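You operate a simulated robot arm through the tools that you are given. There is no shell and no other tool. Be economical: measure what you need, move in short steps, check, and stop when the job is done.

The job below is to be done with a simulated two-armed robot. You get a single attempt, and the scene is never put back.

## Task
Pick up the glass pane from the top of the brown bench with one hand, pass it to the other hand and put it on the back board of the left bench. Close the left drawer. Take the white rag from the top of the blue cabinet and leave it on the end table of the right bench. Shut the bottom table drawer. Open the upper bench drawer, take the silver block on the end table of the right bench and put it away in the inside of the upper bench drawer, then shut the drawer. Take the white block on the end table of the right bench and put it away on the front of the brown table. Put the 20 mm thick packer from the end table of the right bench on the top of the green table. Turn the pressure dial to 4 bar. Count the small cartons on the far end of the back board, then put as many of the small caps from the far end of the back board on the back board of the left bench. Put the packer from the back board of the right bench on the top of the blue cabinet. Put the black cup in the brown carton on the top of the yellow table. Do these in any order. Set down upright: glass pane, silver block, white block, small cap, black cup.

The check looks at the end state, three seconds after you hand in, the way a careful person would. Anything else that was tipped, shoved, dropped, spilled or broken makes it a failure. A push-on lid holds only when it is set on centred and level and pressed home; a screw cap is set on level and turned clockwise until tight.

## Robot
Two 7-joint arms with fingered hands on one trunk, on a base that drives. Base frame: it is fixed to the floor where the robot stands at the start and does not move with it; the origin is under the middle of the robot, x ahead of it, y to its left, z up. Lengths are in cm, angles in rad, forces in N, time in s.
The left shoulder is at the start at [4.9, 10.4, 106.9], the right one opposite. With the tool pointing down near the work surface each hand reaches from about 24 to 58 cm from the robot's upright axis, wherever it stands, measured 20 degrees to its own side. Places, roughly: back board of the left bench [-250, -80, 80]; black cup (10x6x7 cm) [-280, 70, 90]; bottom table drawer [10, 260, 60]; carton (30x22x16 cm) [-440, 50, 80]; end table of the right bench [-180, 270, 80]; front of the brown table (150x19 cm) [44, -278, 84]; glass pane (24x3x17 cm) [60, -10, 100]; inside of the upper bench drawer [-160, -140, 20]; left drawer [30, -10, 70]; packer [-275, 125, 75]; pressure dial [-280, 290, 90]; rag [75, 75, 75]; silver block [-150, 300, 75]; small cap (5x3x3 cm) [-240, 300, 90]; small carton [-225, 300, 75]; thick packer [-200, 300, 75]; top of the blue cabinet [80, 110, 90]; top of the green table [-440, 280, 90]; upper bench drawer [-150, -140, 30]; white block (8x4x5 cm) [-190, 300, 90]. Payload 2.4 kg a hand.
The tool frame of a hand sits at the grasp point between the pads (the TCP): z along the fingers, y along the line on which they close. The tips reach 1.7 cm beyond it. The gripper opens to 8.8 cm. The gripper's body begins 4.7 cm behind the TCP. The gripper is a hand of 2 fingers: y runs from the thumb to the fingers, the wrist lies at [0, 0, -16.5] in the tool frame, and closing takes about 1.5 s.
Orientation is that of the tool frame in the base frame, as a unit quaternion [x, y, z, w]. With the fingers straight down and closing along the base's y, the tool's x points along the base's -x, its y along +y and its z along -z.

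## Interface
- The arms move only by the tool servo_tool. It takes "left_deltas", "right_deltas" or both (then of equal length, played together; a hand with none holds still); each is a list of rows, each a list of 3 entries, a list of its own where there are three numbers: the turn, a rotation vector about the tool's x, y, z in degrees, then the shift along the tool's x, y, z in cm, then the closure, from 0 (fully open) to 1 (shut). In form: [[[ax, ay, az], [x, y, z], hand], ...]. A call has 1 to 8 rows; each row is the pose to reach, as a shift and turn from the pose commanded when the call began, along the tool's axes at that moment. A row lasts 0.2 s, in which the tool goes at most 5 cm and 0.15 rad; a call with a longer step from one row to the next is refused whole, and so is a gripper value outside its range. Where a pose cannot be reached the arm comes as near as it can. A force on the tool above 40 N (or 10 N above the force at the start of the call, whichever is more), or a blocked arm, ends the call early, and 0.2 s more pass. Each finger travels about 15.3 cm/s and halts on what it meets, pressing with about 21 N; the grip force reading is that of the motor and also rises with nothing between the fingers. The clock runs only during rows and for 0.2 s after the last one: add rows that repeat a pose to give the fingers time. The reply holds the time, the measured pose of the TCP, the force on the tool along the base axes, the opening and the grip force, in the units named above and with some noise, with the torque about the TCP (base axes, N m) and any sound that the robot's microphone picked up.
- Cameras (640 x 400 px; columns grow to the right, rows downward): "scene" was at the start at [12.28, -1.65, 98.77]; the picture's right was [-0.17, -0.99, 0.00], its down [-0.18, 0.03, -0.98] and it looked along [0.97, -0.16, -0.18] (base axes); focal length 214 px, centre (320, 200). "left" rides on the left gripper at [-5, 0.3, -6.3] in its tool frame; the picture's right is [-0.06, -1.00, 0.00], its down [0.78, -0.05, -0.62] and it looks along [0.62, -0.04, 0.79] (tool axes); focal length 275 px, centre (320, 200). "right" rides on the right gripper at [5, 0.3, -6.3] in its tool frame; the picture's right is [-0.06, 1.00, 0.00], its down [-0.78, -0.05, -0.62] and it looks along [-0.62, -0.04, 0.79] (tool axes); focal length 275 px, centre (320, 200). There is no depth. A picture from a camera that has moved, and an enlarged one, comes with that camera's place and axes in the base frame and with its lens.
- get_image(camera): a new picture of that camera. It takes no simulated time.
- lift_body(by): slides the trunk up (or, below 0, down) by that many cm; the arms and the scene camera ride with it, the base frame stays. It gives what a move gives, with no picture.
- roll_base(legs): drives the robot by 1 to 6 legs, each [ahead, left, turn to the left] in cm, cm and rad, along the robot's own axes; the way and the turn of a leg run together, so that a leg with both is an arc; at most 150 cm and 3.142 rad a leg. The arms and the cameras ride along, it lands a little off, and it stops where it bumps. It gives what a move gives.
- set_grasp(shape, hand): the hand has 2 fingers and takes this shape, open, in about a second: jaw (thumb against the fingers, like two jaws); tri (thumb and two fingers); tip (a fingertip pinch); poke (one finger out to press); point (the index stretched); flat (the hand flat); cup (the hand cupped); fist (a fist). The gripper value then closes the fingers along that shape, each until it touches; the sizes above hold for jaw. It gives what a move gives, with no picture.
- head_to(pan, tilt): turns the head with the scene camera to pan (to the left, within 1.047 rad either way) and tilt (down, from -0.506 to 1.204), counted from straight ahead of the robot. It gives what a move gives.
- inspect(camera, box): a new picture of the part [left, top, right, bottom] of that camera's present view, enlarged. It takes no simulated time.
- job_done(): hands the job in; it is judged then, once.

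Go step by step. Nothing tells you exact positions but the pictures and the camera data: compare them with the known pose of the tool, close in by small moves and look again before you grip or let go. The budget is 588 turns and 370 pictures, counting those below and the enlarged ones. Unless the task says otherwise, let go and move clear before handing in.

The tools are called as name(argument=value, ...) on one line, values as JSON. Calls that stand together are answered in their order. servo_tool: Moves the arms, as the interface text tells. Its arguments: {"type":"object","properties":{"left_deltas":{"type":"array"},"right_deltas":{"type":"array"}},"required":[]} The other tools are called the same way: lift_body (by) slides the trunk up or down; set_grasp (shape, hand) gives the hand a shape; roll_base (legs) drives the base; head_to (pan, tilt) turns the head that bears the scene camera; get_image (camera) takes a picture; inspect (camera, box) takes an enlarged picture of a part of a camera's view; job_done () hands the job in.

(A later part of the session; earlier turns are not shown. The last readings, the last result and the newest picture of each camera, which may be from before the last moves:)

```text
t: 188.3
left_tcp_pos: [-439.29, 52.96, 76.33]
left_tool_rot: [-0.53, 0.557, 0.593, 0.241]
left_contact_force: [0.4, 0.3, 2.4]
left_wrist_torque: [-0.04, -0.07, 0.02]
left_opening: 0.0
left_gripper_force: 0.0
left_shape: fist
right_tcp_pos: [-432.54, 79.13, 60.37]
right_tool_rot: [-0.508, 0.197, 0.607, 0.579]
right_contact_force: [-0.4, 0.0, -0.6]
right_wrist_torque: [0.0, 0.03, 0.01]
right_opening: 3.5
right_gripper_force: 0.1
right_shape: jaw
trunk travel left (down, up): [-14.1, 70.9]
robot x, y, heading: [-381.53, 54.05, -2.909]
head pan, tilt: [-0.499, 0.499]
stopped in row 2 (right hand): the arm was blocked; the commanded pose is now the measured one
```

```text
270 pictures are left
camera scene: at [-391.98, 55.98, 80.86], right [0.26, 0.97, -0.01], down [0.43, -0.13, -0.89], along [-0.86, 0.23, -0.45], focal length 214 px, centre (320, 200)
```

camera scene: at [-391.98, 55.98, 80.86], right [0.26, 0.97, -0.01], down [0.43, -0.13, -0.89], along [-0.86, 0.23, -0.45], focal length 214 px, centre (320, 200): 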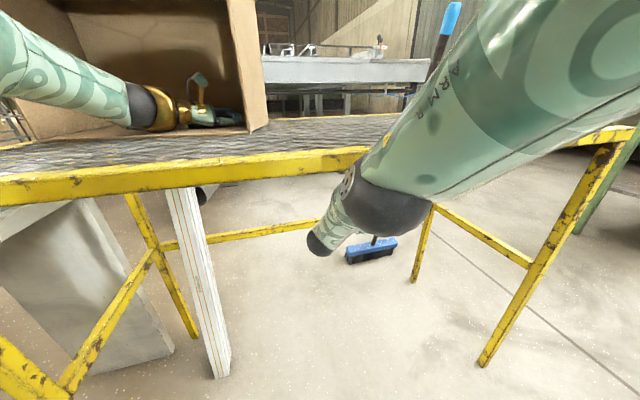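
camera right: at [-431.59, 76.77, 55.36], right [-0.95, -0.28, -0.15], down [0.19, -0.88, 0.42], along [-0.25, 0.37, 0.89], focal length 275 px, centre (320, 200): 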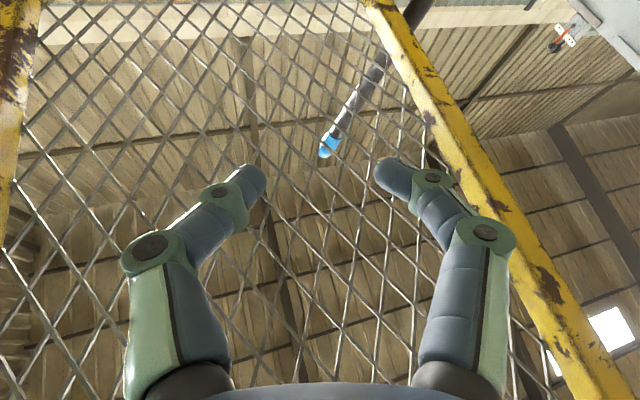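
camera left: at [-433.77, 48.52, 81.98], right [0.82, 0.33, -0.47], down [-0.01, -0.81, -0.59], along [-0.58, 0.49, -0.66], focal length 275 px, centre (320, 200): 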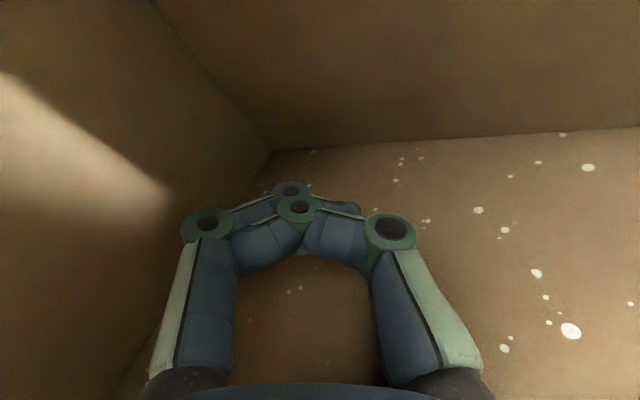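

The right arm may be touching the table's front bar. I'll drive straight back a few centimetres, which frees both arms in the open direction.

roll_base(legs=[[-6, 0, 0]])

get_image(camera="scene")

```text
t: 189.2
left_tcp_pos: [-436.75, 53.35, 76.34]
left_tool_rot: [-0.529, 0.558, 0.598, 0.227]
left_contact_force: [-8.2, -3.0, 18.1]
left_wrist_torque: [-0.28, -0.31, -0.19]
left_opening: 0.01
left_gripper_force: 0.1
left_shape: fist
right_tcp_pos: [-428.85, 80.47, 59.38]
right_tool_rot: [-0.504, 0.201, 0.609, 0.579]
right_contact_force: [-0.5, 0.5, -0.5]
right_wrist_torque: [0.03, 0.0, 0.01]
right_opening: 3.53
right_gripper_force: 0.1
right_shape: jaw
trunk travel left (down, up): [-14.1, 70.9]
robot x, y, heading: [-376.51, 55.69, -2.911]
head pan, tilt: [-0.499, 0.499]
```

```text
269 pictures are left
camera scene: at [-388.8, 56.84, 80.17], right [0.26, 0.97, 0.0], down [0.46, -0.12, -0.88], along [-0.85, 0.23, -0.47], focal length 214 px, centre (320, 200)
```

scene: 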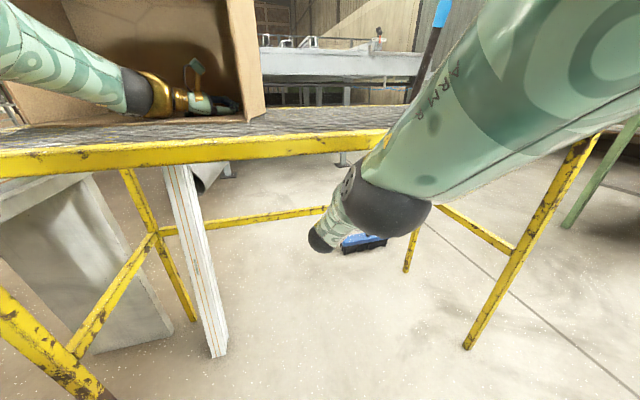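

The robot is upright again and driving normally. I'll lift 3 cm and continue back until both arms are clear.

lift_body(by=3)

roll_base(legs=[[-12, 0, 0]])

get_image(camera="scene")

```text
t: 190.0
left_tcp_pos: [-437.06, 53.51, 79.55]
left_tool_rot: [-0.528, 0.559, 0.599, 0.222]
left_contact_force: [0.7, -0.1, -0.2]
left_wrist_torque: [-0.04, -0.01, -0.02]
left_opening: 0.0
left_gripper_force: 0.1
left_shape: fist
right_tcp_pos: [-429.18, 80.34, 61.67]
right_tool_rot: [-0.507, 0.199, 0.607, 0.578]
right_contact_force: [-0.1, 0.2, -0.3]
right_wrist_torque: [-0.01, -0.01, -0.05]
right_opening: 3.54
right_gripper_force: 0.0
right_shape: jaw
trunk travel left (down, up): [-17.1, 67.9]
robot x, y, heading: [-376.42, 55.35, -2.904]
head pan, tilt: [-0.499, 0.499]
```

```text
t: 191.2
left_tcp_pos: [-425.11, 56.22, 80.06]
left_tool_rot: [-0.525, 0.561, 0.6, 0.222]
left_contact_force: [-0.5, -1.4, -0.5]
left_wrist_torque: [0.02, 0.0, 0.0]
left_opening: 0.0
left_gripper_force: 0.1
left_shape: fist
right_tcp_pos: [-417.75, 83.27, 62.72]
right_tool_rot: [-0.501, 0.206, 0.611, 0.577]
right_contact_force: [0.6, 0.0, 0.8]
right_wrist_torque: [0.02, -0.02, 0.0]
right_opening: 3.53
right_gripper_force: 0.1
right_shape: jaw
trunk travel left (down, up): [-17.1, 67.9]
robot x, y, heading: [-364.57, 58.51, -2.903]
head pan, tilt: [-0.499, 0.499]
```

```text
268 pictures are left
camera scene: at [-377.5, 59.67, 82.98], right [0.26, 0.97, 0.0], down [0.46, -0.12, -0.88], along [-0.85, 0.23, -0.48], focal length 214 px, centre (320, 200)
```

scene: 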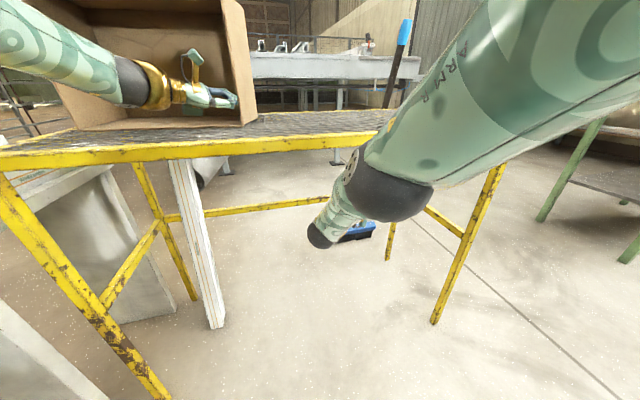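

Recovering well. Another 14 cm back, then raise the trunk and look at the table.

roll_base(legs=[[-16, 0, 0]])

lift_body(by=20)

head_to(pan=0.3, tilt=0.45)

get_image(camera="scene")

```text
t: 192.7
left_tcp_pos: [-409.57, 59.98, 80.03]
left_tool_rot: [-0.526, 0.56, 0.6, 0.222]
left_contact_force: [0.1, -0.4, 0.7]
left_wrist_torque: [0.03, 0.02, 0.02]
left_opening: 0.0
left_gripper_force: 0.1
left_shape: fist
right_tcp_pos: [-402.16, 87.01, 62.64]
right_tool_rot: [-0.501, 0.206, 0.611, 0.577]
right_contact_force: [0.3, 0.0, -0.1]
right_wrist_torque: [0.04, -0.03, 0.02]
right_opening: 3.5
right_gripper_force: 0.1
right_shape: jaw
trunk travel left (down, up): [-17.1, 67.9]
robot x, y, heading: [-349.34, 62.1, -2.899]
head pan, tilt: [-0.499, 0.499]
```

```text
t: 194.8
left_tcp_pos: [-407.66, 60.41, 107.2]
left_tool_rot: [-0.49, 0.583, 0.623, 0.177]
left_contact_force: [-0.3, -0.1, -0.4]
left_wrist_torque: [-0.04, -0.02, -0.02]
left_opening: 0.0
left_gripper_force: 0.0
left_shape: fist
right_tcp_pos: [-402.47, 86.85, 88.02]
right_tool_rot: [-0.472, 0.249, 0.637, 0.556]
right_contact_force: [0.7, -0.2, 0.2]
right_wrist_torque: [0.01, 0.02, 0.02]
right_opening: 3.54
right_gripper_force: 0.1
right_shape: jaw
trunk travel left (down, up): [-37.1, 47.9]
robot x, y, heading: [-349.06, 61.96, -2.905]
head pan, tilt: [-0.499, 0.499]
```

```text
t: 195.9
left_tcp_pos: [-407.66, 60.33, 107.21]
left_tool_rot: [-0.49, 0.583, 0.623, 0.178]
left_contact_force: [0.7, 0.3, -1.0]
left_wrist_torque: [0.02, -0.02, 0.02]
left_opening: 0.0
left_gripper_force: 0.1
left_shape: fist
right_tcp_pos: [-402.5, 86.92, 88.09]
right_tool_rot: [-0.472, 0.249, 0.638, 0.555]
right_contact_force: [-0.2, -0.2, 0.5]
right_wrist_torque: [-0.04, -0.01, 0.02]
right_opening: 3.52
right_gripper_force: 0.1
right_shape: jaw
trunk travel left (down, up): [-37.1, 47.9]
robot x, y, heading: [-348.79, 62.3, -2.902]
head pan, tilt: [0.3, 0.45]
```

```text
267 pictures are left
camera scene: at [-360.15, 56.61, 103.4], right [-0.51, 0.86, 0.0], down [0.37, 0.22, -0.9], along [-0.77, -0.46, -0.44], focal length 214 px, centre (320, 200)
```

scene: 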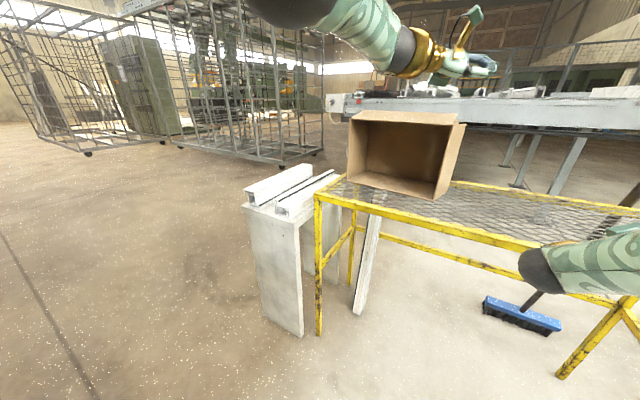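

The carton lies on its side and looks empty. I'll enlarge it and look for the cup on the floor.

inspect(camera="scene", box=[320, 90, 500, 220])

head_to(pan=0.1, tilt=0.95)

get_image(camera="scene")

head_to(pan=-0.7, tilt=0.8)

get_image(camera="scene")

```text
3.08 times, centred on (410, 155) of scene
camera zoom: at [-360.15, 56.61, 103.4], right [-0.51, 0.86, 0.0], down [0.37, 0.22, -0.9], along [-0.77, -0.46, -0.44], focal length 660 px, centre (43, 338)
```

zoom: 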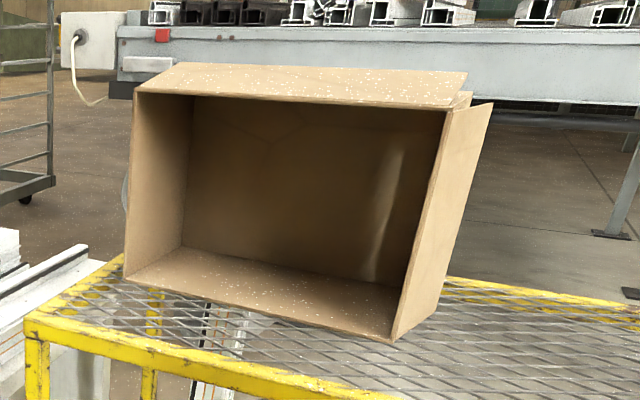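

```text
t: 196.9
left_tcp_pos: [-407.63, 60.48, 107.24]
left_tool_rot: [-0.49, 0.582, 0.624, 0.177]
left_contact_force: [-0.8, 0.5, -0.2]
left_wrist_torque: [0.01, -0.02, -0.02]
left_opening: 0.0
left_gripper_force: 0.0
left_shape: fist
right_tcp_pos: [-402.54, 86.96, 88.01]
right_tool_rot: [-0.472, 0.249, 0.638, 0.555]
right_contact_force: [0.2, -0.5, -0.4]
right_wrist_torque: [0.04, -0.02, -0.03]
right_opening: 3.52
right_gripper_force: 0.1
right_shape: jaw
trunk travel left (down, up): [-37.1, 47.9]
robot x, y, heading: [-349.04, 62.35, -2.9]
head pan, tilt: [0.099, 0.949]
```

```text
265 pictures are left
camera scene: at [-359.12, 58.9, 99.21], right [-0.33, 0.94, 0.0], down [0.77, 0.27, -0.58], along [-0.55, -0.19, -0.81], focal length 214 px, centre (320, 200)
```

scene: 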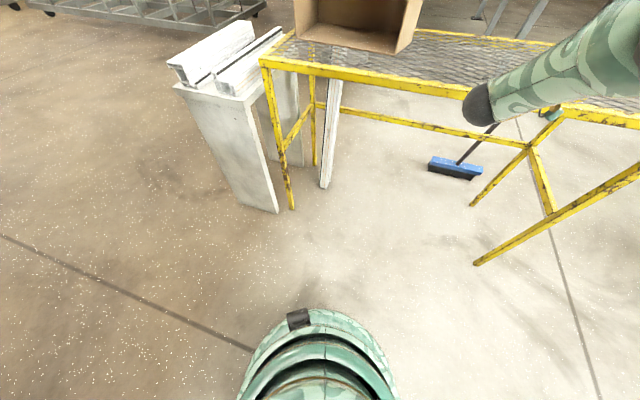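

```text
t: 198.0
left_tcp_pos: [-407.7, 60.44, 107.29]
left_tool_rot: [-0.49, 0.582, 0.624, 0.178]
left_contact_force: [-0.8, 0.2, 0.0]
left_wrist_torque: [-0.02, -0.01, 0.02]
left_opening: 0.0
left_gripper_force: 0.2
left_shape: fist
right_tcp_pos: [-402.55, 86.75, 88.12]
right_tool_rot: [-0.472, 0.248, 0.638, 0.556]
right_contact_force: [0.4, 0.8, -0.3]
right_wrist_torque: [0.0, 0.04, -0.01]
right_opening: 3.5
right_gripper_force: 0.0
right_shape: jaw
trunk travel left (down, up): [-37.1, 47.9]
robot x, y, heading: [-349.11, 62.21, -2.904]
head pan, tilt: [-0.7, 0.799]
```

```text
264 pictures are left
camera scene: at [-359.49, 64.9, 100.36], right [0.44, 0.9, 0.0], down [0.64, -0.32, -0.7], along [-0.62, 0.31, -0.72], focal length 214 px, centre (320, 200)
```

scene: 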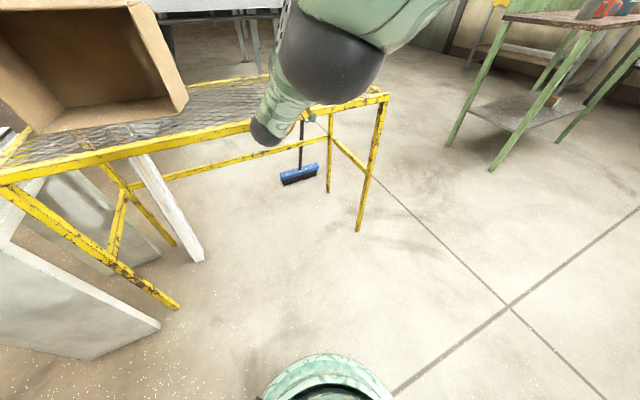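

A small dark object seems to rest on the robot's own base front. I'll look closer.

head_to(pan=0.1, tilt=1.2)

get_image(camera="scene")

inspect(camera="scene", box=[200, 150, 400, 350])

```text
t: 199.1
left_tcp_pos: [-407.73, 60.43, 107.26]
left_tool_rot: [-0.49, 0.583, 0.624, 0.177]
left_contact_force: [-0.3, 0.0, 0.4]
left_wrist_torque: [-0.01, 0.0, -0.03]
left_opening: 0.0
left_gripper_force: 0.0
left_shape: fist
right_tcp_pos: [-402.45, 86.75, 88.16]
right_tool_rot: [-0.473, 0.249, 0.638, 0.554]
right_contact_force: [0.8, 0.3, -0.1]
right_wrist_torque: [0.01, 0.02, 0.01]
right_opening: 3.55
right_gripper_force: 0.0
right_shape: jaw
trunk travel left (down, up): [-37.1, 47.9]
robot x, y, heading: [-348.86, 62.3, -2.904]
head pan, tilt: [0.099, 1.201]
```

```text
263 pictures are left
camera scene: at [-357.54, 59.47, 97.59], right [-0.33, 0.94, 0.0], down [0.88, 0.31, -0.36], along [-0.34, -0.12, -0.93], focal length 214 px, centre (320, 200)
```

scene: 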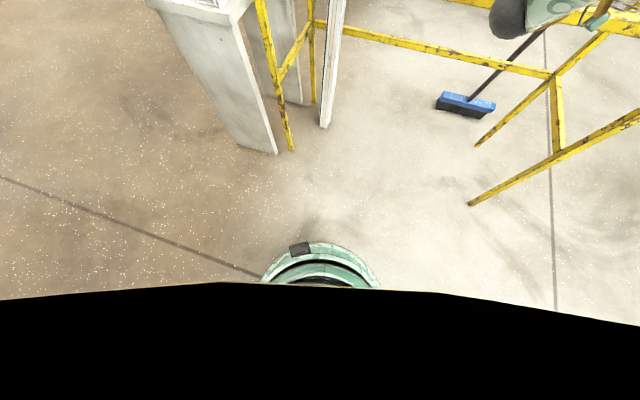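

```text
2.00 times, centred on (300, 250) of scene
camera zoom: at [-357.54, 59.47, 97.59], right [-0.33, 0.94, 0.0], down [0.88, 0.31, -0.36], along [-0.34, -0.12, -0.93], focal length 429 px, centre (360, 100)
```

zoom: 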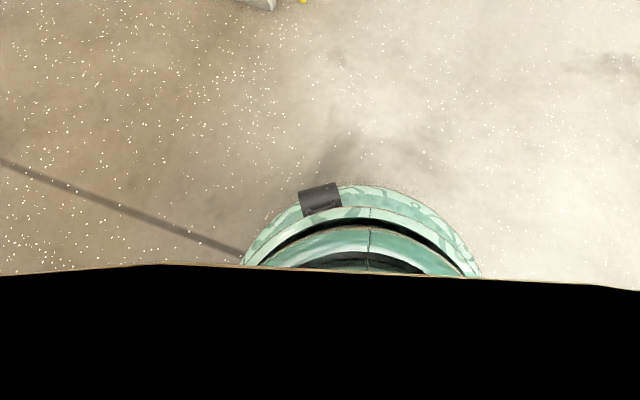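

The dark object on my own base front is very likely the cup, lying on its side. First I'll bring both hands back to the plain downward pose, pulled in.

servo_tool(left_deltas=[[[-2.33, 5.53, -5.88], [-1.26, -1.41, -2.32], 0.5], [[-4.66, 11.06, -11.76], [-2.52, -2.82, -4.64], 0.5], [[-6.99, 16.59, -17.64], [-3.78, -4.23, -6.96], 0.5], [[-9.32, 22.12, -23.52], [-5.04, -5.64, -9.28], 0.5], [[-11.65, 27.65, -29.4], [-6.3, -7.05, -11.6], 0.5], [[-13.98, 33.18, -35.28], [-7.56, -8.46, -13.92], 0.5], [[-16.31, 38.71, -41.16], [-8.82, -9.87, -16.24], 0.5], [[-18.64, 44.24, -47.04], [-10.1, -11.3, -18.6], 0.5]], right_deltas=[[[-5.84, 5.31, -2.85], [-1.84, -1.82, -0.27], 0.5], [[-11.68, 10.62, -5.7], [-3.68, -3.65, -0.55], 0.5], [[-17.52, 15.93, -8.55], [-5.5, -5.5, -0.8], 0.5], [[-23.36, 21.24, -11.4], [-7.35, -7.3, -1.1], 0.5], [[-29.2, 26.55, -14.25], [-9.2, -9.1, -1.4], 0.5], [[-35.04, 31.86, -17.1], [-11, -10.95, -1.65], 0.5], [[-40.88, 37.17, -19.95], [-12.9, -12.8, -1.9], 0.5], [[-46.72, 42.48, -22.8], [-14.7, -14.6, -2.2], 0.5]])

servo_tool(left_deltas=[[[-2.33, 5.53, -5.88], [0, 0, 0], 0.5], [[-4.66, 11.06, -11.76], [0, 0, 0], 0.5], [[-6.99, 16.59, -17.64], [0, 0, 0], 0.5], [[-9.32, 22.12, -23.52], [0, 0, 0], 0.5], [[-11.65, 27.65, -29.4], [0, 0, 0], 0.5], [[-13.98, 33.18, -35.28], [0, 0, 0], 0.5], [[-16.31, 38.71, -41.16], [0, 0, 0], 0.5], [[-17.8, 42.3, -45.0], [0, 0, 0], 0.5]], right_deltas=[[[-5.84, 5.31, -2.85], [0, 0, 0], 0.5], [[-11.68, 10.62, -5.7], [0, 0, 0], 0.5], [[-17.52, 15.93, -8.55], [0, 0, 0], 0.5], [[-23.36, 21.24, -11.4], [0, 0, 0], 0.5], [[-29.2, 26.55, -14.25], [0, 0, 0], 0.5], [[-35.04, 31.86, -17.1], [0, 0, 0], 0.5], [[-40.88, 37.17, -19.95], [0, 0, 0], 0.5], [[-42.6, 38.7, -20.7], [0, 0, 0], 0.5]])

head_to(pan=0.0, tilt=0.9)

get_image(camera="scene")

get_image(camera="left")

```text
t: 200.9
left_tcp_pos: [-386.52, 50.01, 112.23]
left_tool_rot: [0.888, -0.265, -0.361, -0.102]
left_contact_force: [-0.8, -0.2, 0.2]
left_wrist_torque: [-0.02, -0.01, -0.02]
left_opening: 0.0
left_gripper_force: 0.1
left_shape: fist
left hand out of reach, approached as far as the arm can: row 7
right_tcp_pos: [-388.96, 81.89, 103.17]
right_tool_rot: [0.877, -0.066, -0.359, -0.313]
right_contact_force: [0.4, 0.5, 0.2]
right_wrist_torque: [-0.01, 0.03, 0.01]
right_opening: 4.38
right_gripper_force: 0.1
right_shape: jaw
right hand out of reach, approached as far as the arm can: row 1, 2, 3, 4
trunk travel left (down, up): [-37.1, 47.9]
robot x, y, heading: [-349.34, 62.61, -2.9]
head pan, tilt: [0.099, 1.201]
```

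```text
t: 202.7
left_tcp_pos: [-386.5, 50.04, 112.22]
left_tool_rot: [0.992, 0.125, 0.005, 0.003]
left_contact_force: [0.0, 0.2, 0.1]
left_wrist_torque: [0.0, -0.01, 0.02]
left_opening: 0.0
left_gripper_force: 0.0
left_shape: fist
right_tcp_pos: [-376.04, 68.27, 93.24]
right_tool_rot: [0.994, 0.113, -0.008, -0.003]
right_contact_force: [-0.4, 1.1, -0.3]
right_wrist_torque: [-0.01, 0.0, -0.02]
right_opening: 4.37
right_gripper_force: 0.0
right_shape: jaw
right hand out of reach, approached as far as the arm can: row 1, 2, 3, 4, 5, 6, 7, 8
trunk travel left (down, up): [-37.1, 47.9]
robot x, y, heading: [-349.04, 62.16, -2.9]
head pan, tilt: [0.099, 1.201]
```

```text
t: 203.5
left_tcp_pos: [-386.5, 50.19, 112.35]
left_tool_rot: [0.992, 0.126, 0.004, 0.002]
left_contact_force: [0.4, -0.2, -0.9]
left_wrist_torque: [0.01, -0.02, 0.03]
left_opening: 0.0
left_gripper_force: 0.1
left_shape: fist
right_tcp_pos: [-376.12, 68.39, 93.28]
right_tool_rot: [0.994, 0.112, -0.008, -0.005]
right_contact_force: [-0.3, -0.5, 0.5]
right_wrist_torque: [-0.03, 0.0, -0.01]
right_opening: 4.37
right_gripper_force: 0.1
right_shape: jaw
trunk travel left (down, up): [-37.1, 47.9]
robot x, y, heading: [-348.85, 61.89, -2.899]
head pan, tilt: [0.0, 0.901]
```

```text
261 pictures are left
camera scene: at [-359.59, 59.53, 99.56], right [-0.24, 0.97, 0.0], down [0.76, 0.19, -0.62], along [-0.6, -0.15, -0.78], focal length 214 px, centre (320, 200)
```

scene: 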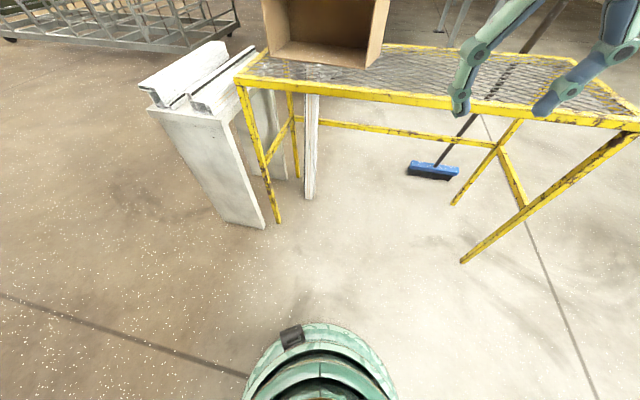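

```text
260 pictures are left
camera left: at [-391.31, 48.66, 118.51], right [-0.31, 0.95, -0.01], down [0.74, 0.24, 0.62], along [0.59, 0.19, -0.78], focal length 275 px, centre (320, 200)
```

left: 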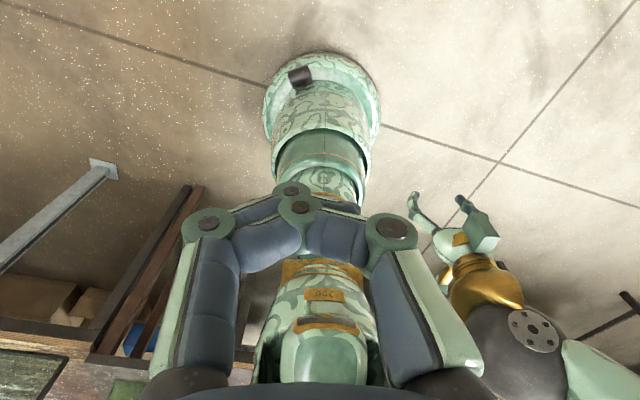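

Both hands point down again, and the left camera shows the cup resting on my base flange. I'll reset the left hand to jaw and enlarge.

set_grasp(hand="left", shape="jaw")

inspect(camera="left", box=[240, 30, 400, 130])

inspect(camera="scene", box=[240, 300, 400, 400])

```text
t: 204.4
left_tcp_pos: [-386.44, 50.03, 112.35]
left_tool_rot: [0.992, 0.126, 0.003, 0.002]
left_contact_force: [-0.1, -0.2, 0.0]
left_wrist_torque: [0.02, 0.01, 0.01]
left_opening: 8.78
left_gripper_force: 0.0
left_shape: jaw
right_tcp_pos: [-375.97, 68.42, 93.19]
right_tool_rot: [0.994, 0.112, -0.009, -0.006]
right_contact_force: [0.3, 0.2, -0.2]
right_wrist_torque: [0.01, -0.04, 0.0]
right_opening: 4.38
right_gripper_force: 0.0
right_shape: jaw
trunk travel left (down, up): [-37.1, 47.9]
robot x, y, heading: [-348.87, 62.12, -2.898]
head pan, tilt: [0.0, 0.901]
```

```text
4.00 times, centred on (320, 80) of left
camera zoom: at [-391.31, 48.66, 118.51], right [-0.31, 0.95, -0.01], down [0.74, 0.24, 0.62], along [0.59, 0.19, -0.78], focal length 1101 px, centre (320, 680)
```

zoom: 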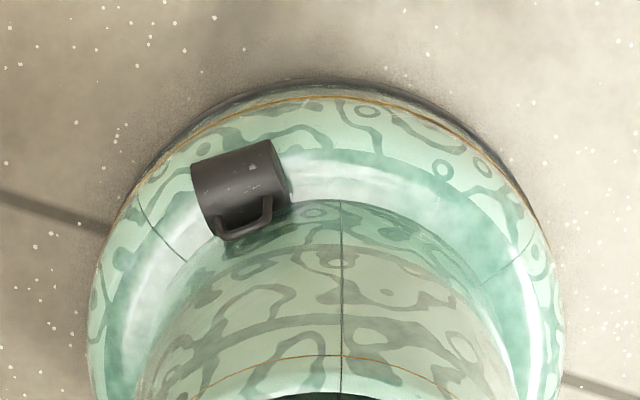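

```text
4.00 times, centred on (320, 350) of scene
camera zoom: at [-359.59, 59.53, 99.57], right [-0.24, 0.97, 0.0], down [0.76, 0.19, -0.62], along [-0.6, -0.15, -0.78], focal length 858 px, centre (320, -400)
```

zoom: 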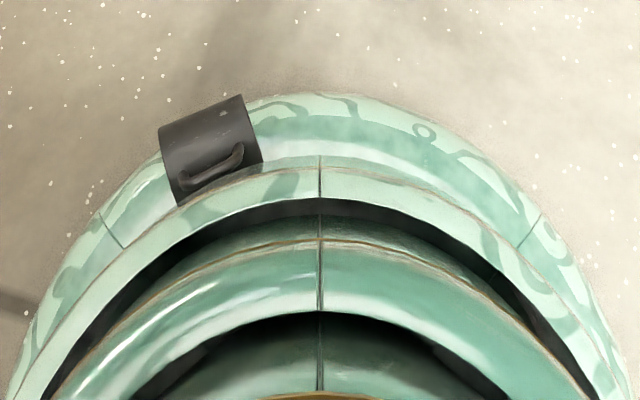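

The cup lies on its side on the flange at about (-365.5, 50, 24.6), handle inward. I'll lower the trunk and left hand for a close look at which end is the mouth.

lift_body(by=-30)

servo_tool(left_deltas=[[[0, 0, 0], [0, 0, 4], 0], [[0, 0, 0], [0, 0, 8], 0], [[0, 0, 0], [0, 0, 12], 0], [[0, 0, 0], [0, 0, 16], 0], [[0, 0, 0], [0, 0, 20], 0]])

get_image(camera="left")

```text
t: 207.4
left_tcp_pos: [-386.61, 50.17, 82.23]
left_tool_rot: [0.992, 0.125, 0.004, 0.003]
left_contact_force: [0.2, -0.5, -0.5]
left_wrist_torque: [0.01, 0.03, 0.0]
left_opening: 8.8
left_gripper_force: 0.0
left_shape: jaw
right_tcp_pos: [-376.25, 68.37, 58.61]
right_tool_rot: [0.988, 0.112, 0.107, -0.02]
right_contact_force: [-0.6, 0.1, -0.1]
right_wrist_torque: [0.0, 0.02, 0.0]
right_opening: 4.38
right_gripper_force: 0.0
right_shape: jaw
trunk travel left (down, up): [-7.1, 77.9]
robot x, y, heading: [-349.13, 62.33, -2.903]
head pan, tilt: [0.0, 0.901]
```

```text
t: 208.6
left_tcp_pos: [-386.05, 50.06, 62.16]
left_tool_rot: [0.992, 0.125, 0.004, 0.003]
left_contact_force: [0.0, -0.3, 0.1]
left_wrist_torque: [-0.03, -0.02, 0.0]
left_opening: 8.79
left_gripper_force: 0.1
left_shape: jaw
right_tcp_pos: [-376.28, 68.37, 58.56]
right_tool_rot: [0.988, 0.112, 0.107, -0.02]
right_contact_force: [-0.1, 0.3, 0.4]
right_wrist_torque: [-0.03, 0.0, 0.01]
right_opening: 4.37
right_gripper_force: 0.1
right_shape: jaw
trunk travel left (down, up): [-7.1, 77.9]
robot x, y, heading: [-348.89, 61.97, -2.9]
head pan, tilt: [0.0, 0.901]
```

```text
257 pictures are left
camera left: at [-390.97, 48.63, 68.47], right [-0.31, 0.95, -0.01], down [0.74, 0.24, 0.62], along [0.59, 0.19, -0.78], focal length 275 px, centre (320, 200)
```

left: 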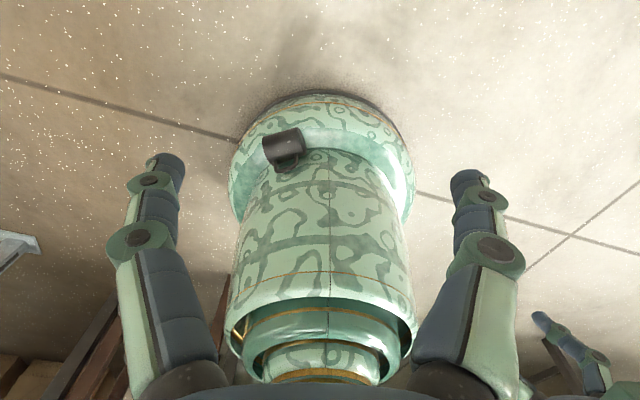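

inspect(camera="left", box=[230, 90, 390, 190])

```text
4.00 times, centred on (310, 140) of left
camera zoom: at [-390.97, 48.63, 68.47], right [-0.31, 0.95, -0.01], down [0.74, 0.24, 0.62], along [0.59, 0.19, -0.78], focal length 1101 px, centre (360, 440)
```

zoom: 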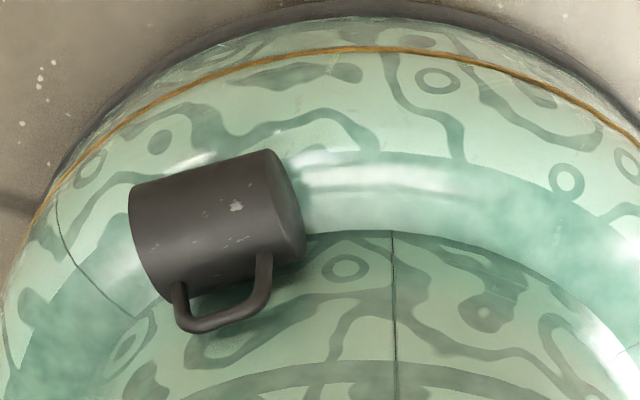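

The cup's mouth faces my left. I'll pinch its front wall with the left hand, one finger inside, coming down at 45° from the left. First I'll turn and move the hand to a staging point.

servo_tool(left_deltas=[[[2.76, -4.02, 6.77], [1.86, 2.42, 2.1], 0.5], [[5.52, -8.04, 13.54], [3.72, 4.85, 4.2], 0.5], [[8.28, -12.06, 20.31], [5.6, 7.3, 6.4], 0.5], [[11.04, -16.08, 27.08], [7.45, 9.7, 8.5], 0.5], [[13.8, -20.1, 33.85], [9.3, 12.1, 10.6], 0.5], [[16.56, -24.12, 40.62], [11.2, 14.5, 12.7], 0.5], [[19.32, -28.14, 47.39], [13, 17, 14.9], 0.5], [[22.08, -32.16, 54.16], [14.9, 19.4, 17], 0.5]])

servo_tool(left_deltas=[[[2.2, -3.2, 5.4], [0, 0, 0], 0.5], [[4.4, -6.4, 10.8], [0, 0, 0], 0.5]])

get_image(camera="left")

get_image(camera="scene")

```text
t: 210.4
left_tcp_pos: [-366.92, 34.84, 45.2]
left_tool_rot: [0.885, -0.34, -0.281, -0.147]
left_contact_force: [1.0, 0.5, -0.6]
left_wrist_torque: [-0.01, 0.01, 0.0]
left_opening: 4.43
left_gripper_force: 0.0
left_shape: jaw
right_tcp_pos: [-376.26, 68.28, 58.47]
right_tool_rot: [0.988, 0.113, 0.106, -0.02]
right_contact_force: [0.5, -0.1, -0.9]
right_wrist_torque: [-0.03, 0.01, -0.02]
right_opening: 4.35
right_gripper_force: 0.0
right_shape: jaw
trunk travel left (down, up): [-7.1, 77.9]
robot x, y, heading: [-348.94, 62.26, -2.901]
head pan, tilt: [0.0, 0.901]
```

```text
t: 211.0
left_tcp_pos: [-367.03, 34.89, 45.38]
left_tool_rot: [0.827, -0.422, -0.331, -0.172]
left_contact_force: [0.1, 0.0, -0.3]
left_wrist_torque: [0.03, 0.0, -0.02]
left_opening: 4.44
left_gripper_force: 0.0
left_shape: jaw
right_tcp_pos: [-376.19, 68.33, 58.63]
right_tool_rot: [0.988, 0.112, 0.108, -0.02]
right_contact_force: [-0.8, -0.1, -0.7]
right_wrist_torque: [0.05, -0.01, 0.02]
right_opening: 4.39
right_gripper_force: 0.1
right_shape: jaw
trunk travel left (down, up): [-7.1, 77.9]
robot x, y, heading: [-349.28, 61.94, -2.899]
head pan, tilt: [0.0, 0.901]
```

```text
255 pictures are left
camera left: at [-366.81, 34.11, 53.32], right [0.78, 0.62, 0.05], down [0.62, -0.78, -0.09], along [-0.02, 0.1, -0.99], focal length 275 px, centre (320, 200)
```

left: 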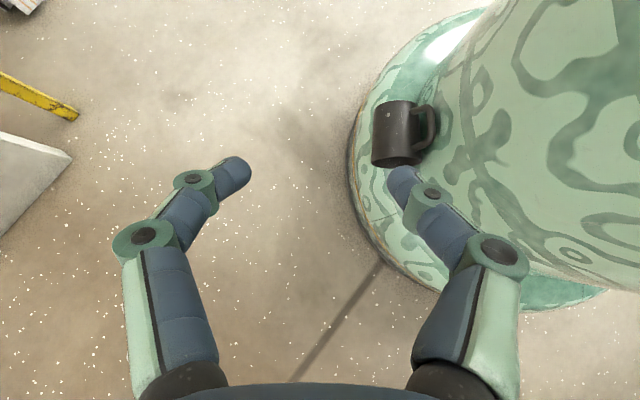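

```text
254 pictures are left
camera scene: at [-360.87, 59.22, 69.82], right [-0.24, 0.97, 0.0], down [0.76, 0.19, -0.62], along [-0.6, -0.15, -0.78], focal length 214 px, centre (320, 200)
```

scene: 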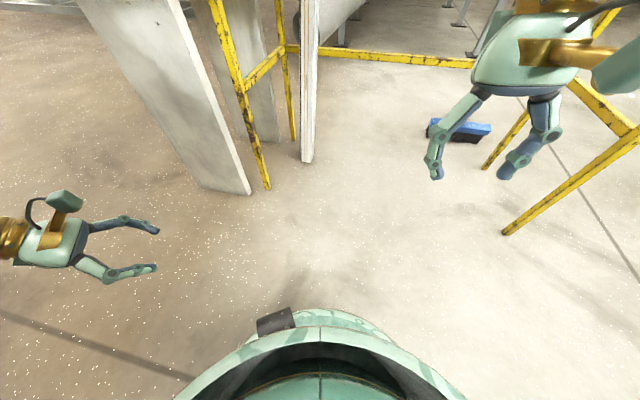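

The downward view shows the cup clearly, mouth toward the hand and handle toward the body. I'll move to a pre-grasp point in line with its front wall.

servo_tool(left_deltas=[[[0, 0, 0], [2.3, -1.6, 2.8], 0.5], [[0, 0, 0], [4.6, -3.2, 5.6], 0.5], [[0, 0, 0], [6.9, -4.8, 8.4], 0.5], [[0, 0, 0], [9.1, -6.4, 11.2], 0.5]])

get_image(camera="left")

```text
t: 212.0
left_tcp_pos: [-362.34, 39.7, 31.2]
left_tool_rot: [0.827, -0.422, -0.33, -0.172]
left_contact_force: [0.4, -0.2, -0.4]
left_wrist_torque: [-0.01, 0.0, -0.02]
left_opening: 4.45
left_gripper_force: 0.1
left_shape: jaw
right_tcp_pos: [-376.12, 68.37, 58.45]
right_tool_rot: [0.988, 0.113, 0.107, -0.02]
right_contact_force: [0.7, -0.9, -0.2]
right_wrist_torque: [-0.01, -0.01, 0.0]
right_opening: 4.39
right_gripper_force: 0.0
right_shape: jaw
trunk travel left (down, up): [-7.1, 77.9]
robot x, y, heading: [-348.47, 61.73, -2.896]
head pan, tilt: [0.0, 0.901]
```

```text
253 pictures are left
camera left: at [-362.08, 38.86, 39.16], right [0.78, 0.62, 0.05], down [0.62, -0.78, -0.09], along [-0.02, 0.1, -0.99], focal length 275 px, centre (320, 200)
```

left: 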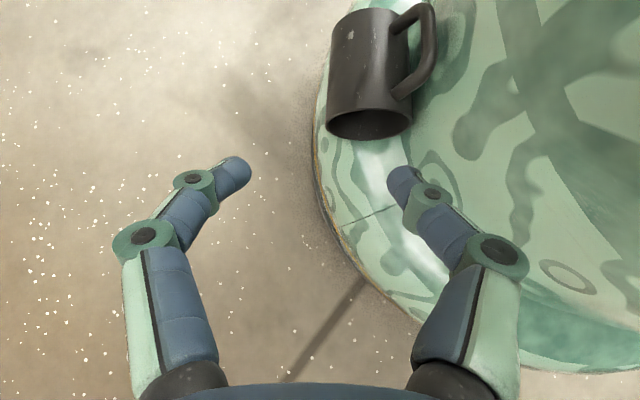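

Triangulating the two views puts the mouth centre at (-363, 47, 20.2), a bit lower than thought. I'll adjust and go halfway in.

servo_tool(left_deltas=[[[0, 0, 0], [1.25, -0.6, 2.5], 0.5], [[0, 0, 0], [2.5, -1.2, 5], 0.5], [[0, 0, 0], [2.5, -1.2, 8], 0.5]])

get_image(camera="left")

```text
t: 212.8
left_tcp_pos: [-363.37, 43.61, 23.44]
left_tool_rot: [0.826, -0.422, -0.33, -0.173]
left_contact_force: [-0.2, -0.3, 0.4]
left_wrist_torque: [-0.01, 0.01, 0.01]
left_opening: 4.44
left_gripper_force: 0.2
left_shape: jaw
right_tcp_pos: [-376.2, 68.35, 58.51]
right_tool_rot: [0.988, 0.113, 0.107, -0.02]
right_contact_force: [-0.1, -1.0, 0.8]
right_wrist_torque: [0.01, -0.02, -0.02]
right_opening: 4.38
right_gripper_force: 0.1
right_shape: jaw
trunk travel left (down, up): [-7.1, 77.9]
robot x, y, heading: [-349.08, 62.08, -2.902]
head pan, tilt: [0.0, 0.901]
```

```text
252 pictures are left
camera left: at [-363.25, 42.81, 31.47], right [0.78, 0.62, 0.05], down [0.62, -0.78, -0.09], along [-0.02, 0.1, -0.99], focal length 275 px, centre (320, 200)
```

left: 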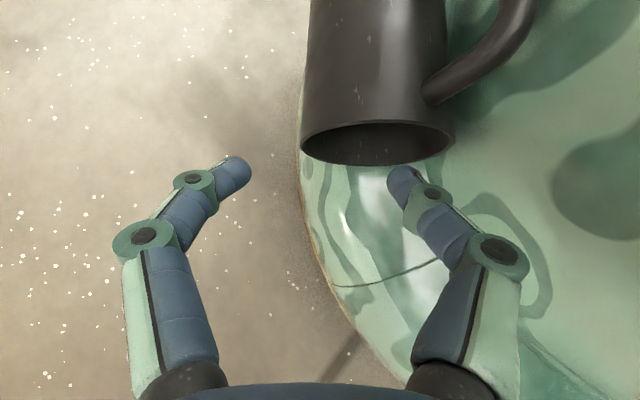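

The inner finger lines up with the mouth. I'll shift 0.6 cm forward and advance the last 4 cm.

servo_tool(left_deltas=[[[0, 0, 0], [-0.2, 0.6, 1.2], 0.5], [[0, 0, 0], [-0.3, 0.6, 2.6], 0.5], [[0, 0, 0], [-0.3, 0.6, 4.0], 0.5]])

get_image(camera="left")

```text
t: 213.6
left_tcp_pos: [-365.78, 45.63, 21.02]
left_tool_rot: [0.827, -0.421, -0.33, -0.171]
left_contact_force: [0.4, 0.5, -0.3]
left_wrist_torque: [0.02, 0.0, -0.02]
left_opening: 4.44
left_gripper_force: 0.0
left_shape: jaw
right_tcp_pos: [-376.42, 68.36, 58.55]
right_tool_rot: [0.988, 0.113, 0.107, -0.02]
right_contact_force: [-0.5, -0.2, -0.4]
right_wrist_torque: [0.02, 0.01, 0.0]
right_opening: 4.38
right_gripper_force: 0.1
right_shape: jaw
trunk travel left (down, up): [-7.1, 77.9]
robot x, y, heading: [-348.9, 62.4, -2.896]
head pan, tilt: [0.0, 0.901]
```

```text
251 pictures are left
camera left: at [-365.5, 44.73, 28.94], right [0.78, 0.62, 0.05], down [0.62, -0.78, -0.09], along [-0.02, 0.1, -0.99], focal length 275 px, centre (320, 200)
```

left: 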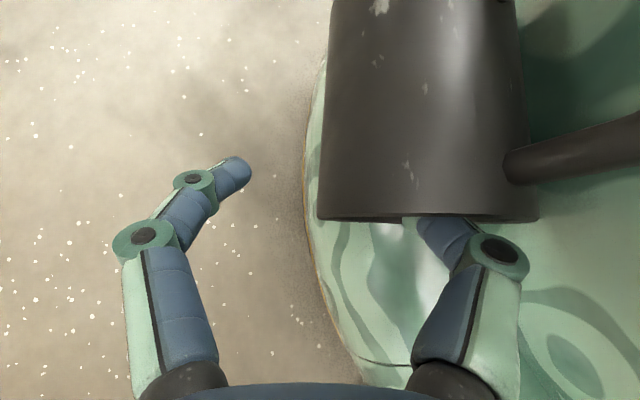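

The finger is inside the mouth and the wall sits midway between the fingers. I'll close gently.

servo_tool(left_deltas=[[[0, 0, 0], [0, 0, 0], 0.7], [[0, 0, 0], [0, 0, 0], 0.85], [[0, 0, 0], [0, 0, 0], 1], [[0, 0, 0], [0, 0, 0], 1], [[0, 0, 0], [0, 0, 0], 1]])

get_image(camera="left")

```text
t: 214.8
left_tcp_pos: [-365.64, 45.41, 20.92]
left_tool_rot: [0.827, -0.422, -0.33, -0.171]
left_contact_force: [0.4, -0.1, -0.4]
left_wrist_torque: [-0.02, -0.01, -0.03]
left_opening: 0.02
left_gripper_force: 20.9
left_shape: jaw
right_tcp_pos: [-376.27, 68.35, 58.43]
right_tool_rot: [0.988, 0.112, 0.108, -0.02]
right_contact_force: [0.4, -0.2, -0.1]
right_wrist_torque: [-0.01, -0.02, 0.01]
right_opening: 4.37
right_gripper_force: 0.0
right_shape: jaw
trunk travel left (down, up): [-7.1, 77.9]
robot x, y, heading: [-349.07, 62.05, -2.9]
head pan, tilt: [0.0, 0.901]
```

```text
250 pictures are left
camera left: at [-365.47, 44.72, 28.94], right [0.78, 0.62, 0.05], down [0.62, -0.78, -0.09], along [-0.02, 0.1, -0.99], focal length 275 px, centre (320, 200)
```

left: 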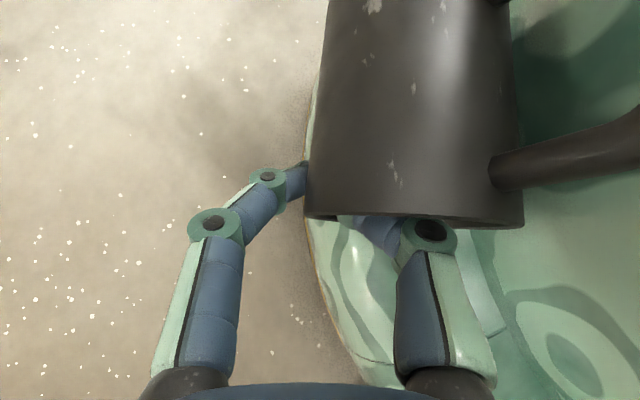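

The fingers closed on the thin wall. I'll test with a small lift.

servo_tool(left_deltas=[[[0, 0, 0], [-0.7, 0, -0.72], 1], [[0, 0, 0], [-1.4, 0, -1.45], 1], [[0, 0, 0], [-2.8, 0, -2.9], 1]])

get_image(camera="left")

get_image(camera="scene")

```text
t: 215.6
left_tcp_pos: [-365.75, 45.49, 24.98]
left_tool_rot: [0.827, -0.422, -0.329, -0.173]
left_contact_force: [-0.9, 0.7, -0.6]
left_wrist_torque: [-0.03, 0.03, -0.02]
left_opening: 0.0
left_gripper_force: 21.0
left_shape: jaw
right_tcp_pos: [-376.31, 68.36, 58.42]
right_tool_rot: [0.988, 0.112, 0.107, -0.02]
right_contact_force: [0.0, -0.1, 0.5]
right_wrist_torque: [-0.04, 0.02, 0.02]
right_opening: 4.37
right_gripper_force: 0.2
right_shape: jaw
trunk travel left (down, up): [-7.1, 77.9]
robot x, y, heading: [-349.21, 62.27, -2.901]
head pan, tilt: [0.0, 0.901]
```

```text
249 pictures are left
camera left: at [-365.56, 44.66, 32.9], right [0.78, 0.62, 0.05], down [0.62, -0.78, -0.09], along [-0.02, 0.1, -0.99], focal length 275 px, centre (320, 200)
```

left: 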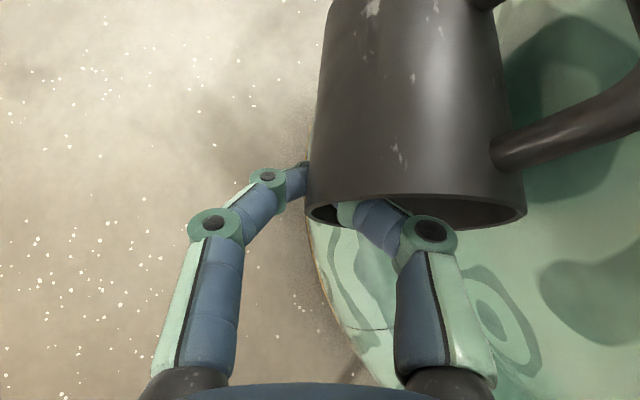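

```text
248 pictures are left
camera scene: at [-360.87, 59.22, 69.82], right [-0.24, 0.97, 0.0], down [0.76, 0.19, -0.62], along [-0.6, -0.15, -0.78], focal length 214 px, centre (320, 200)
```

scene: 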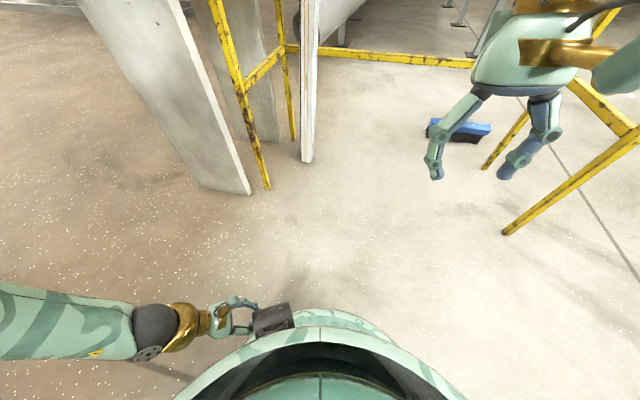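

The cup is lifted safely. I'll raise it higher, then raise the trunk.

servo_tool(left_deltas=[[[0, 0, 0], [-1.4, 0, -1.45], 1], [[0, 0, 0], [-4, 0, -4.2], 1], [[0, 0, 0], [-7, 0, -7.2], 1], [[0, 0, 0], [-10, 0, -10.4], 1], [[0, 0, 0], [-13, 0, -13.5], 1]])

lift_body(by=37)

get_image(camera="left")

head_to(pan=0.5, tilt=0.6)

get_image(camera="scene")

```text
t: 216.8
left_tcp_pos: [-366.08, 45.48, 43.74]
left_tool_rot: [0.827, -0.422, -0.329, -0.172]
left_contact_force: [-0.8, -0.3, 0.2]
left_wrist_torque: [0.01, 0.01, 0.01]
left_opening: 0.01
left_gripper_force: 21.3
left_shape: jaw
right_tcp_pos: [-376.21, 68.42, 58.51]
right_tool_rot: [0.988, 0.112, 0.108, -0.021]
right_contact_force: [-0.5, -0.3, -0.3]
right_wrist_torque: [-0.03, -0.03, -0.01]
right_opening: 4.38
right_gripper_force: 0.0
right_shape: jaw
trunk travel left (down, up): [-7.1, 77.9]
robot x, y, heading: [-348.99, 62.14, -2.899]
head pan, tilt: [0.0, 0.901]
```

```text
t: 220.4
left_tcp_pos: [-366.02, 45.52, 80.77]
left_tool_rot: [0.827, -0.422, -0.33, -0.172]
left_contact_force: [-0.2, 0.2, -0.3]
left_wrist_torque: [-0.03, -0.02, -0.03]
left_opening: 0.01
left_gripper_force: 21.4
left_shape: jaw
right_tcp_pos: [-375.81, 68.45, 100.62]
right_tool_rot: [0.994, 0.111, -0.019, -0.004]
right_contact_force: [0.2, 1.0, 0.2]
right_wrist_torque: [0.01, -0.01, 0.02]
right_opening: 4.38
right_gripper_force: 0.0
right_shape: jaw
trunk travel left (down, up): [-44.1, 40.9]
robot x, y, heading: [-349.06, 62.28, -2.902]
head pan, tilt: [0.0, 0.901]
```

```text
247 pictures are left
camera left: at [-365.78, 44.66, 88.68], right [0.78, 0.62, 0.05], down [0.62, -0.78, -0.09], along [-0.02, 0.1, -0.99], focal length 275 px, centre (320, 200)
```

left: 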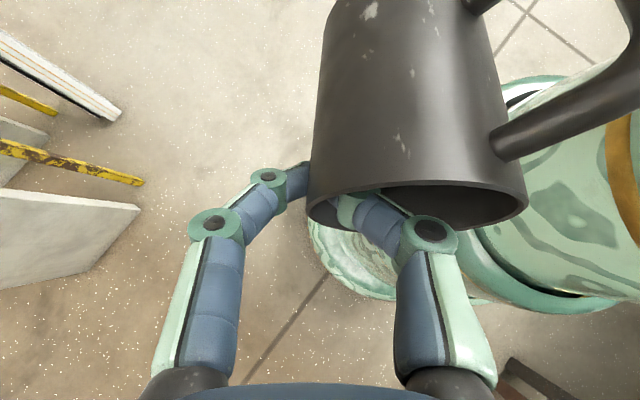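

```text
t: 221.3
left_tcp_pos: [-365.94, 45.38, 80.74]
left_tool_rot: [0.826, -0.423, -0.33, -0.173]
left_contact_force: [-0.1, -0.2, -0.9]
left_wrist_torque: [-0.03, -0.01, -0.02]
left_opening: 0.01
left_gripper_force: 21.2
left_shape: jaw
right_tcp_pos: [-375.9, 68.38, 100.66]
right_tool_rot: [0.994, 0.111, -0.019, -0.004]
right_contact_force: [0.7, 1.0, -0.3]
right_wrist_torque: [-0.03, -0.02, 0.01]
right_opening: 4.37
right_gripper_force: 0.1
right_shape: jaw
trunk travel left (down, up): [-44.1, 40.9]
robot x, y, heading: [-348.84, 62.12, -2.902]
head pan, tilt: [0.499, 0.6]
```

```text
246 pictures are left
camera scene: at [-358.61, 55.42, 109.08], right [-0.67, 0.74, 0.0], down [0.42, 0.38, -0.82], along [-0.61, -0.56, -0.57], focal length 214 px, centre (320, 200)
```

scene: 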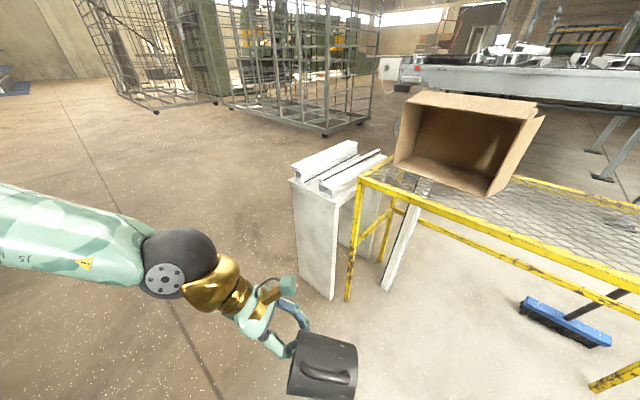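

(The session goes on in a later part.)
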